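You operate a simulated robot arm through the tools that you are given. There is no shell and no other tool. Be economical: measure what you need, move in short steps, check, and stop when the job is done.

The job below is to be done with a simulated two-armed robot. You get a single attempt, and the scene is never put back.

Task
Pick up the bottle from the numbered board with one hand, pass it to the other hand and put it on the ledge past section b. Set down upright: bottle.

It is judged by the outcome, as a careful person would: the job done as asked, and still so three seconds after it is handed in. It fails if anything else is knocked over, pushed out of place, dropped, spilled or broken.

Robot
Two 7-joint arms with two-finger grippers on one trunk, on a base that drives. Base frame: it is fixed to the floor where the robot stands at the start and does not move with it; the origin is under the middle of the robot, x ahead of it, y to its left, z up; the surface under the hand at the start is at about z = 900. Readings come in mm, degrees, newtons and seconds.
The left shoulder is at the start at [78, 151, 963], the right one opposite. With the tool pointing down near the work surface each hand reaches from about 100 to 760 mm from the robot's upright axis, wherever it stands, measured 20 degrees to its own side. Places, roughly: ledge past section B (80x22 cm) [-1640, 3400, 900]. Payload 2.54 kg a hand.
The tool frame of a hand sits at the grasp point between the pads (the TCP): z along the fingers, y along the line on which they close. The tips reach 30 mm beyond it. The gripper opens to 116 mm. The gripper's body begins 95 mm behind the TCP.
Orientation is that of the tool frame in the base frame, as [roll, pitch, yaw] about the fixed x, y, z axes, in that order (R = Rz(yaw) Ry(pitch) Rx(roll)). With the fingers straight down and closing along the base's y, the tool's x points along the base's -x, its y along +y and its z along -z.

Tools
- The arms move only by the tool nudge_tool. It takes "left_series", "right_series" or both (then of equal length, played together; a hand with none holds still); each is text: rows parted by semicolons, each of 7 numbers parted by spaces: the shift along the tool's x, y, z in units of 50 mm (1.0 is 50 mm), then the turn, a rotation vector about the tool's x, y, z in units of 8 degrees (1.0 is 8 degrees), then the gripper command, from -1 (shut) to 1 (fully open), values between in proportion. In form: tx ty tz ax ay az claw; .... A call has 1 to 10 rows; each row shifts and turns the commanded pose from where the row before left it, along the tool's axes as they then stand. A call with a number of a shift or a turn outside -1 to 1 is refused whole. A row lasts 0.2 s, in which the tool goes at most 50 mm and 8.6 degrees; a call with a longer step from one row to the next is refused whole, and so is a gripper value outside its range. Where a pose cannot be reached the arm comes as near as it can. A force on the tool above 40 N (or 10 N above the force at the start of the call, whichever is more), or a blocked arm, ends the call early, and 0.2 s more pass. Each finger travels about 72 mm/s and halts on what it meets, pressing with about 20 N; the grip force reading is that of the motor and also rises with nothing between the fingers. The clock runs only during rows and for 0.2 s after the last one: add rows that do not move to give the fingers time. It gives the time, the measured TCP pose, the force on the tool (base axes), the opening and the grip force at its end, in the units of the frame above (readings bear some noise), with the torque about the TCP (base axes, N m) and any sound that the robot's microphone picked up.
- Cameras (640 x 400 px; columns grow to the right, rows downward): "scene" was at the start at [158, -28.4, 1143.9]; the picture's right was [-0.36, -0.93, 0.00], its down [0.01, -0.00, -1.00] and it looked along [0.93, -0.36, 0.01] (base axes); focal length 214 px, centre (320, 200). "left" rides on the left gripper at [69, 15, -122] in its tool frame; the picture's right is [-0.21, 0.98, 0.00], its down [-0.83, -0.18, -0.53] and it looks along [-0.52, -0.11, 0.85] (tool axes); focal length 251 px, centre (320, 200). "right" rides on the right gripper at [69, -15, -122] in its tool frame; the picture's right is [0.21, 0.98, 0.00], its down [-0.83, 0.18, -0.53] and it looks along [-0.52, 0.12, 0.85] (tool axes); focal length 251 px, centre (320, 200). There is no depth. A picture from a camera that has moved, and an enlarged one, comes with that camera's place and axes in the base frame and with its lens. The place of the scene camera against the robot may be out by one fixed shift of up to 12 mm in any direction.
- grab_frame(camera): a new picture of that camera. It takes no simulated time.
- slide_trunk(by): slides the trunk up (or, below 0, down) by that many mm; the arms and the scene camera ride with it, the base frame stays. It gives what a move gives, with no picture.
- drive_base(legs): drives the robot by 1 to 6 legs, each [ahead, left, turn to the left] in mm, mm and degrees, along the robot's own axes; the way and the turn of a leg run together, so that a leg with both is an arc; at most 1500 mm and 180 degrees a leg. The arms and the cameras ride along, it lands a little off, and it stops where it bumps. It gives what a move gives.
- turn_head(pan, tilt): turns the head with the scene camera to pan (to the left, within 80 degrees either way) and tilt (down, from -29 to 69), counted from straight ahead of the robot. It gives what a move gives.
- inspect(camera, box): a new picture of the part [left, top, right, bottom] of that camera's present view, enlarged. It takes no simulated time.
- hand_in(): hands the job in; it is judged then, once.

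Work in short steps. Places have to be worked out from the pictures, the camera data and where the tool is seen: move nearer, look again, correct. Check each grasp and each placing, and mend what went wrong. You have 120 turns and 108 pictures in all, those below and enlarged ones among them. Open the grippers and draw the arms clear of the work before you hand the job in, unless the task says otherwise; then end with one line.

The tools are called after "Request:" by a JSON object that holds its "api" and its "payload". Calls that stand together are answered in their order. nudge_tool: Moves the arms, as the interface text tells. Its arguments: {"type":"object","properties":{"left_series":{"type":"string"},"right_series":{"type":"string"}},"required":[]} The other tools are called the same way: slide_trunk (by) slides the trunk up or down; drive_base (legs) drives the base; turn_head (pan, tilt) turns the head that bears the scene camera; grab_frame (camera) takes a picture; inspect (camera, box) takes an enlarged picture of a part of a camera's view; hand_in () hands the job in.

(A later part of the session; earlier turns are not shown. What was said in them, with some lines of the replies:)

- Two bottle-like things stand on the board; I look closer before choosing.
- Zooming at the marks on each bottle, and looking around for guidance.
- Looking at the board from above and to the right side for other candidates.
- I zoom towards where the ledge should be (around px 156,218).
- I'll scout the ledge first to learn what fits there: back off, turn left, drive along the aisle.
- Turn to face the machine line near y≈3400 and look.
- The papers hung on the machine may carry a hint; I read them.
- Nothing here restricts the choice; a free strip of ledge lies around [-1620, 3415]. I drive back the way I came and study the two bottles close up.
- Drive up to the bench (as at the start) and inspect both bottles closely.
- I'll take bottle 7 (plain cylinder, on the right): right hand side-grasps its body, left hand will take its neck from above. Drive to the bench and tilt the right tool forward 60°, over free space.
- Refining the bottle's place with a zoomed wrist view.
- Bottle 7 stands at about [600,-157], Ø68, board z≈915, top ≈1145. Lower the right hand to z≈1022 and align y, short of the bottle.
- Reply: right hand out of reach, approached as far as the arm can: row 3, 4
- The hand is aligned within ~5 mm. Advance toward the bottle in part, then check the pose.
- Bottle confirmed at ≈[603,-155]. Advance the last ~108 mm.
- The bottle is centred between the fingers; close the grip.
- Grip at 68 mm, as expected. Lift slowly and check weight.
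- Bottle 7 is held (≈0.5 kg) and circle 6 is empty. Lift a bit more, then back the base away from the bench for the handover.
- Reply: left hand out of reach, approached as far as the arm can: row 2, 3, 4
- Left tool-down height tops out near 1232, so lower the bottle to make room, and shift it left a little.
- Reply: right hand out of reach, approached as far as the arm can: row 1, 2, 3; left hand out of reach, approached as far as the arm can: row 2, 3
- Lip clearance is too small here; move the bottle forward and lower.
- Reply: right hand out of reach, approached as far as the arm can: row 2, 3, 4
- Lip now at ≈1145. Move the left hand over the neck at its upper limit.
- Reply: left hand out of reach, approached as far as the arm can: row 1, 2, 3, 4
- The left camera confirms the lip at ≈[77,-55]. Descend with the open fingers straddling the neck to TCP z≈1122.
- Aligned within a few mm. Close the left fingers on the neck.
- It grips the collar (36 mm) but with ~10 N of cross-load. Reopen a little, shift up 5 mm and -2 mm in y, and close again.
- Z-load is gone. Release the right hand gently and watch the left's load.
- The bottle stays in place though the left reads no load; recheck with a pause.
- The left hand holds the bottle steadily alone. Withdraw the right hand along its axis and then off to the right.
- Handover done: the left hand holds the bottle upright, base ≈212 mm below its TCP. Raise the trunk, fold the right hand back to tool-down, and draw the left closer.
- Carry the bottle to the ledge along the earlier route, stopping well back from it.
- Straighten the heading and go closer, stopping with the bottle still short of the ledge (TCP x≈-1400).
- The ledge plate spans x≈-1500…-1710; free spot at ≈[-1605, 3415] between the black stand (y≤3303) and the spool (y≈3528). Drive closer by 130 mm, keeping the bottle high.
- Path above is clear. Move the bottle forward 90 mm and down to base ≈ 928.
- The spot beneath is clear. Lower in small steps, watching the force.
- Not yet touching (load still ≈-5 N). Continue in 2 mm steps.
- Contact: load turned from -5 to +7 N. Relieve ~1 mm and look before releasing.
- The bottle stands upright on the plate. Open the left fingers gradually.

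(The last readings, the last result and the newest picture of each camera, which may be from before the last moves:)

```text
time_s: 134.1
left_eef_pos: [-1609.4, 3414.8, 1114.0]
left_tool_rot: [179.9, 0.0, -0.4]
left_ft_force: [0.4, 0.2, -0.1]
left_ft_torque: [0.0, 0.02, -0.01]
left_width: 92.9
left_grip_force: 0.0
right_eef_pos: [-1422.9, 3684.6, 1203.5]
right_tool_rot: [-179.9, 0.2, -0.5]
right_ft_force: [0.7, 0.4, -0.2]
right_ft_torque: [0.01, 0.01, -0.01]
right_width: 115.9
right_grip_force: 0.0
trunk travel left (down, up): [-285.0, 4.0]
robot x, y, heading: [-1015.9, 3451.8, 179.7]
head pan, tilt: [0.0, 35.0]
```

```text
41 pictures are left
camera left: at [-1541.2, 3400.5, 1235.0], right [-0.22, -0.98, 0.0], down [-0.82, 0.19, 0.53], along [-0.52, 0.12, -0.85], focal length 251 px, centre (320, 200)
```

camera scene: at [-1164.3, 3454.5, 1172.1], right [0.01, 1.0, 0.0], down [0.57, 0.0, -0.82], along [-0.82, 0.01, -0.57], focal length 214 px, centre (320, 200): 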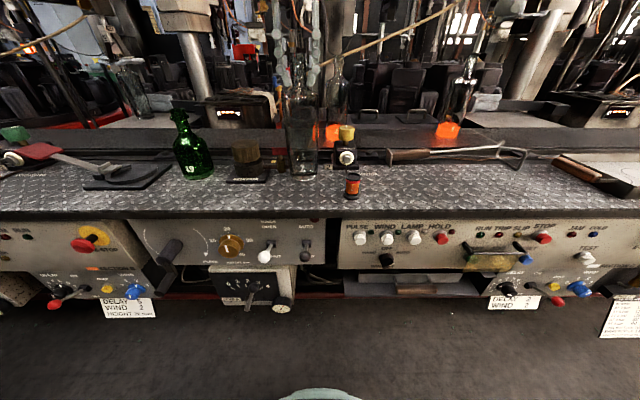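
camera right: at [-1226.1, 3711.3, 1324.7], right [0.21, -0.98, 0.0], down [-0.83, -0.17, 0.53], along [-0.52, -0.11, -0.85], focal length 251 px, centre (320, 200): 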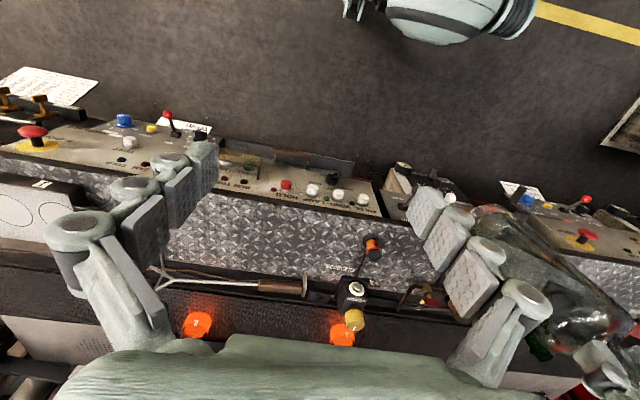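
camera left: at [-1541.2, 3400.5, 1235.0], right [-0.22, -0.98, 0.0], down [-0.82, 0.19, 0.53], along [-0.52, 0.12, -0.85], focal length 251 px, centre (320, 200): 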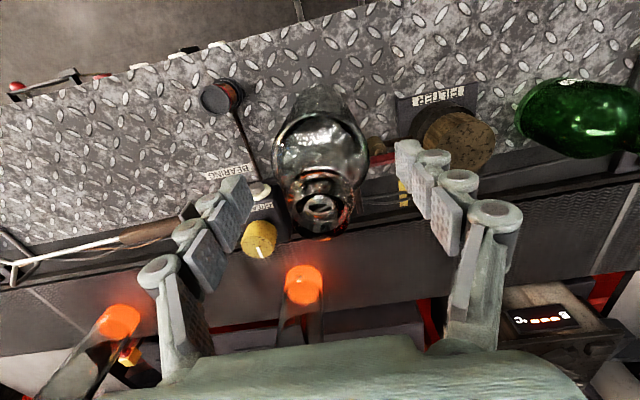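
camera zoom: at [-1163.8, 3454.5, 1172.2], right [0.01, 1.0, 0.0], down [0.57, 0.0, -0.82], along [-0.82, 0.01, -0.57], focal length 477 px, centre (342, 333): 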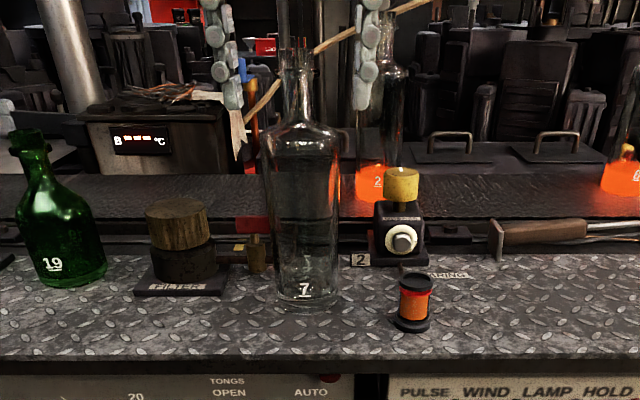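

The bottle stands free. Raise the left hand straight up, then back the base off.

Request:
{"api": "nudge_tool", "payload": {"left_series": "0 0 -0.4 0 0 0 0.6; 0 0 -0.5 0 0 0 0.6; 0 0 -0.5 0 0 0 0.6; 0 0 -0.5 0 0 0 0.6; 0 0 -0.2 0 0 0 0.6; 0 0 0 0 0 0 0.6"}}

Request:
{"api": "drive_base", "payload": {"legs": [[-300, 0, 0]]}}

Request:
{"api": "nudge_tool", "payload": {"left_series": "0 0 0 0 0 0 1; 0 0 0 0 0 0 1"}}

Request:
{"api": "grab_frame", "payload": {"camera": "scene"}}

Request:
{"api": "inspect", "payload": {"camera": "scene", "box": [200, 60, 420, 220]}}

```text
time_s: 135.5
left_eef_pos: [-1608.7, 3416.1, 1220.0]
left_tool_rot: [-179.9, 0.1, -0.4]
left_ft_force: [-0.7, 0.8, -0.6]
left_ft_torque: [0.0, 0.0, 0.02]
left_width: 92.9
left_grip_force: 0.1
right_eef_pos: [-1423.7, 3685.1, 1203.9]
right_tool_rot: [180.0, 0.1, -0.5]
right_ft_force: [-0.1, 0.4, -0.2]
right_ft_torque: [0.0, 0.02, 0.01]
right_width: 116.1
right_grip_force: 0.2
trunk travel left (down, up): [-285.0, 4.0]
robot x, y, heading: [-1013.3, 3450.3, 179.9]
head pan, tilt: [0.0, 35.0]
```

```text
time_s: 137.5
left_eef_pos: [-1312.1, 3416.6, 1219.3]
left_tool_rot: [-180.0, 0.1, -0.6]
left_ft_force: [0.6, -0.4, -0.1]
left_ft_torque: [0.01, -0.03, 0.01]
left_width: 92.9
left_grip_force: 0.0
right_eef_pos: [-1125.9, 3684.4, 1203.5]
right_tool_rot: [-180.0, 0.1, -0.7]
right_ft_force: [0.6, -0.3, 0.5]
right_ft_torque: [0.06, 0.04, 0.01]
right_width: 116.1
right_grip_force: 0.1
trunk travel left (down, up): [-285.0, 4.0]
robot x, y, heading: [-717.5, 3446.6, 179.5]
head pan, tilt: [0.0, 35.0]
```

```text
time_s: 138.1
left_eef_pos: [-1312.5, 3417.8, 1219.7]
left_tool_rot: [-180.0, 0.1, -0.7]
left_ft_force: [0.0, -0.5, 0.0]
left_ft_torque: [0.0, -0.03, 0.01]
left_width: 116.0
left_grip_force: 0.1
right_eef_pos: [-1125.6, 3683.8, 1203.5]
right_tool_rot: [-179.9, 0.0, -0.7]
right_ft_force: [-0.3, -0.4, -0.4]
right_ft_torque: [0.02, -0.02, 0.04]
right_width: 116.1
right_grip_force: 0.1
trunk travel left (down, up): [-285.0, 4.0]
robot x, y, heading: [-716.9, 3448.0, 179.6]
head pan, tilt: [0.0, 35.0]
```

```text
40 pictures are left
camera scene: at [-867.2, 3452.7, 1172.2], right [0.01, 1.0, 0.0], down [0.57, -0.01, -0.82], along [-0.82, 0.01, -0.57], focal length 214 px, centre (320, 200)
```

scene: 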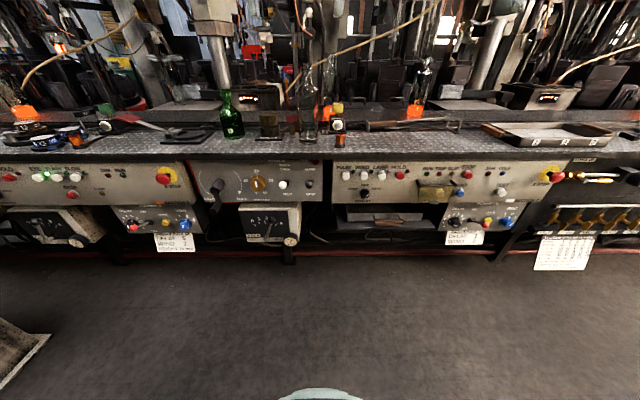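

```text
2.50 times, centred on (310, 140) of scene
camera zoom: at [-867.2, 3452.7, 1172.2], right [0.01, 1.0, 0.0], down [0.57, -0.01, -0.82], along [-0.82, 0.01, -0.57], focal length 536 px, centre (345, 350)
```

zoom: 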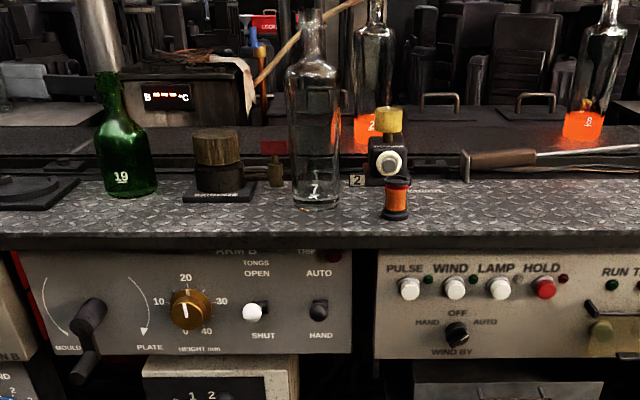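

Bottle 7 stands upright on the ledge, nothing near it has moved, and both hands are open and clear, so I hand the job in.

Request:
{"api": "hand_in", "payload": {}}

```text
The job is handed in.
```

I took bottle 7 from circle 6 of the numbered board with the right hand, passed it to the left, and set it upright on the ledge past section B. Two bottles stood on the numbered circles (7 and 15) and the task didn't say which, so choosing 7 was my guess.
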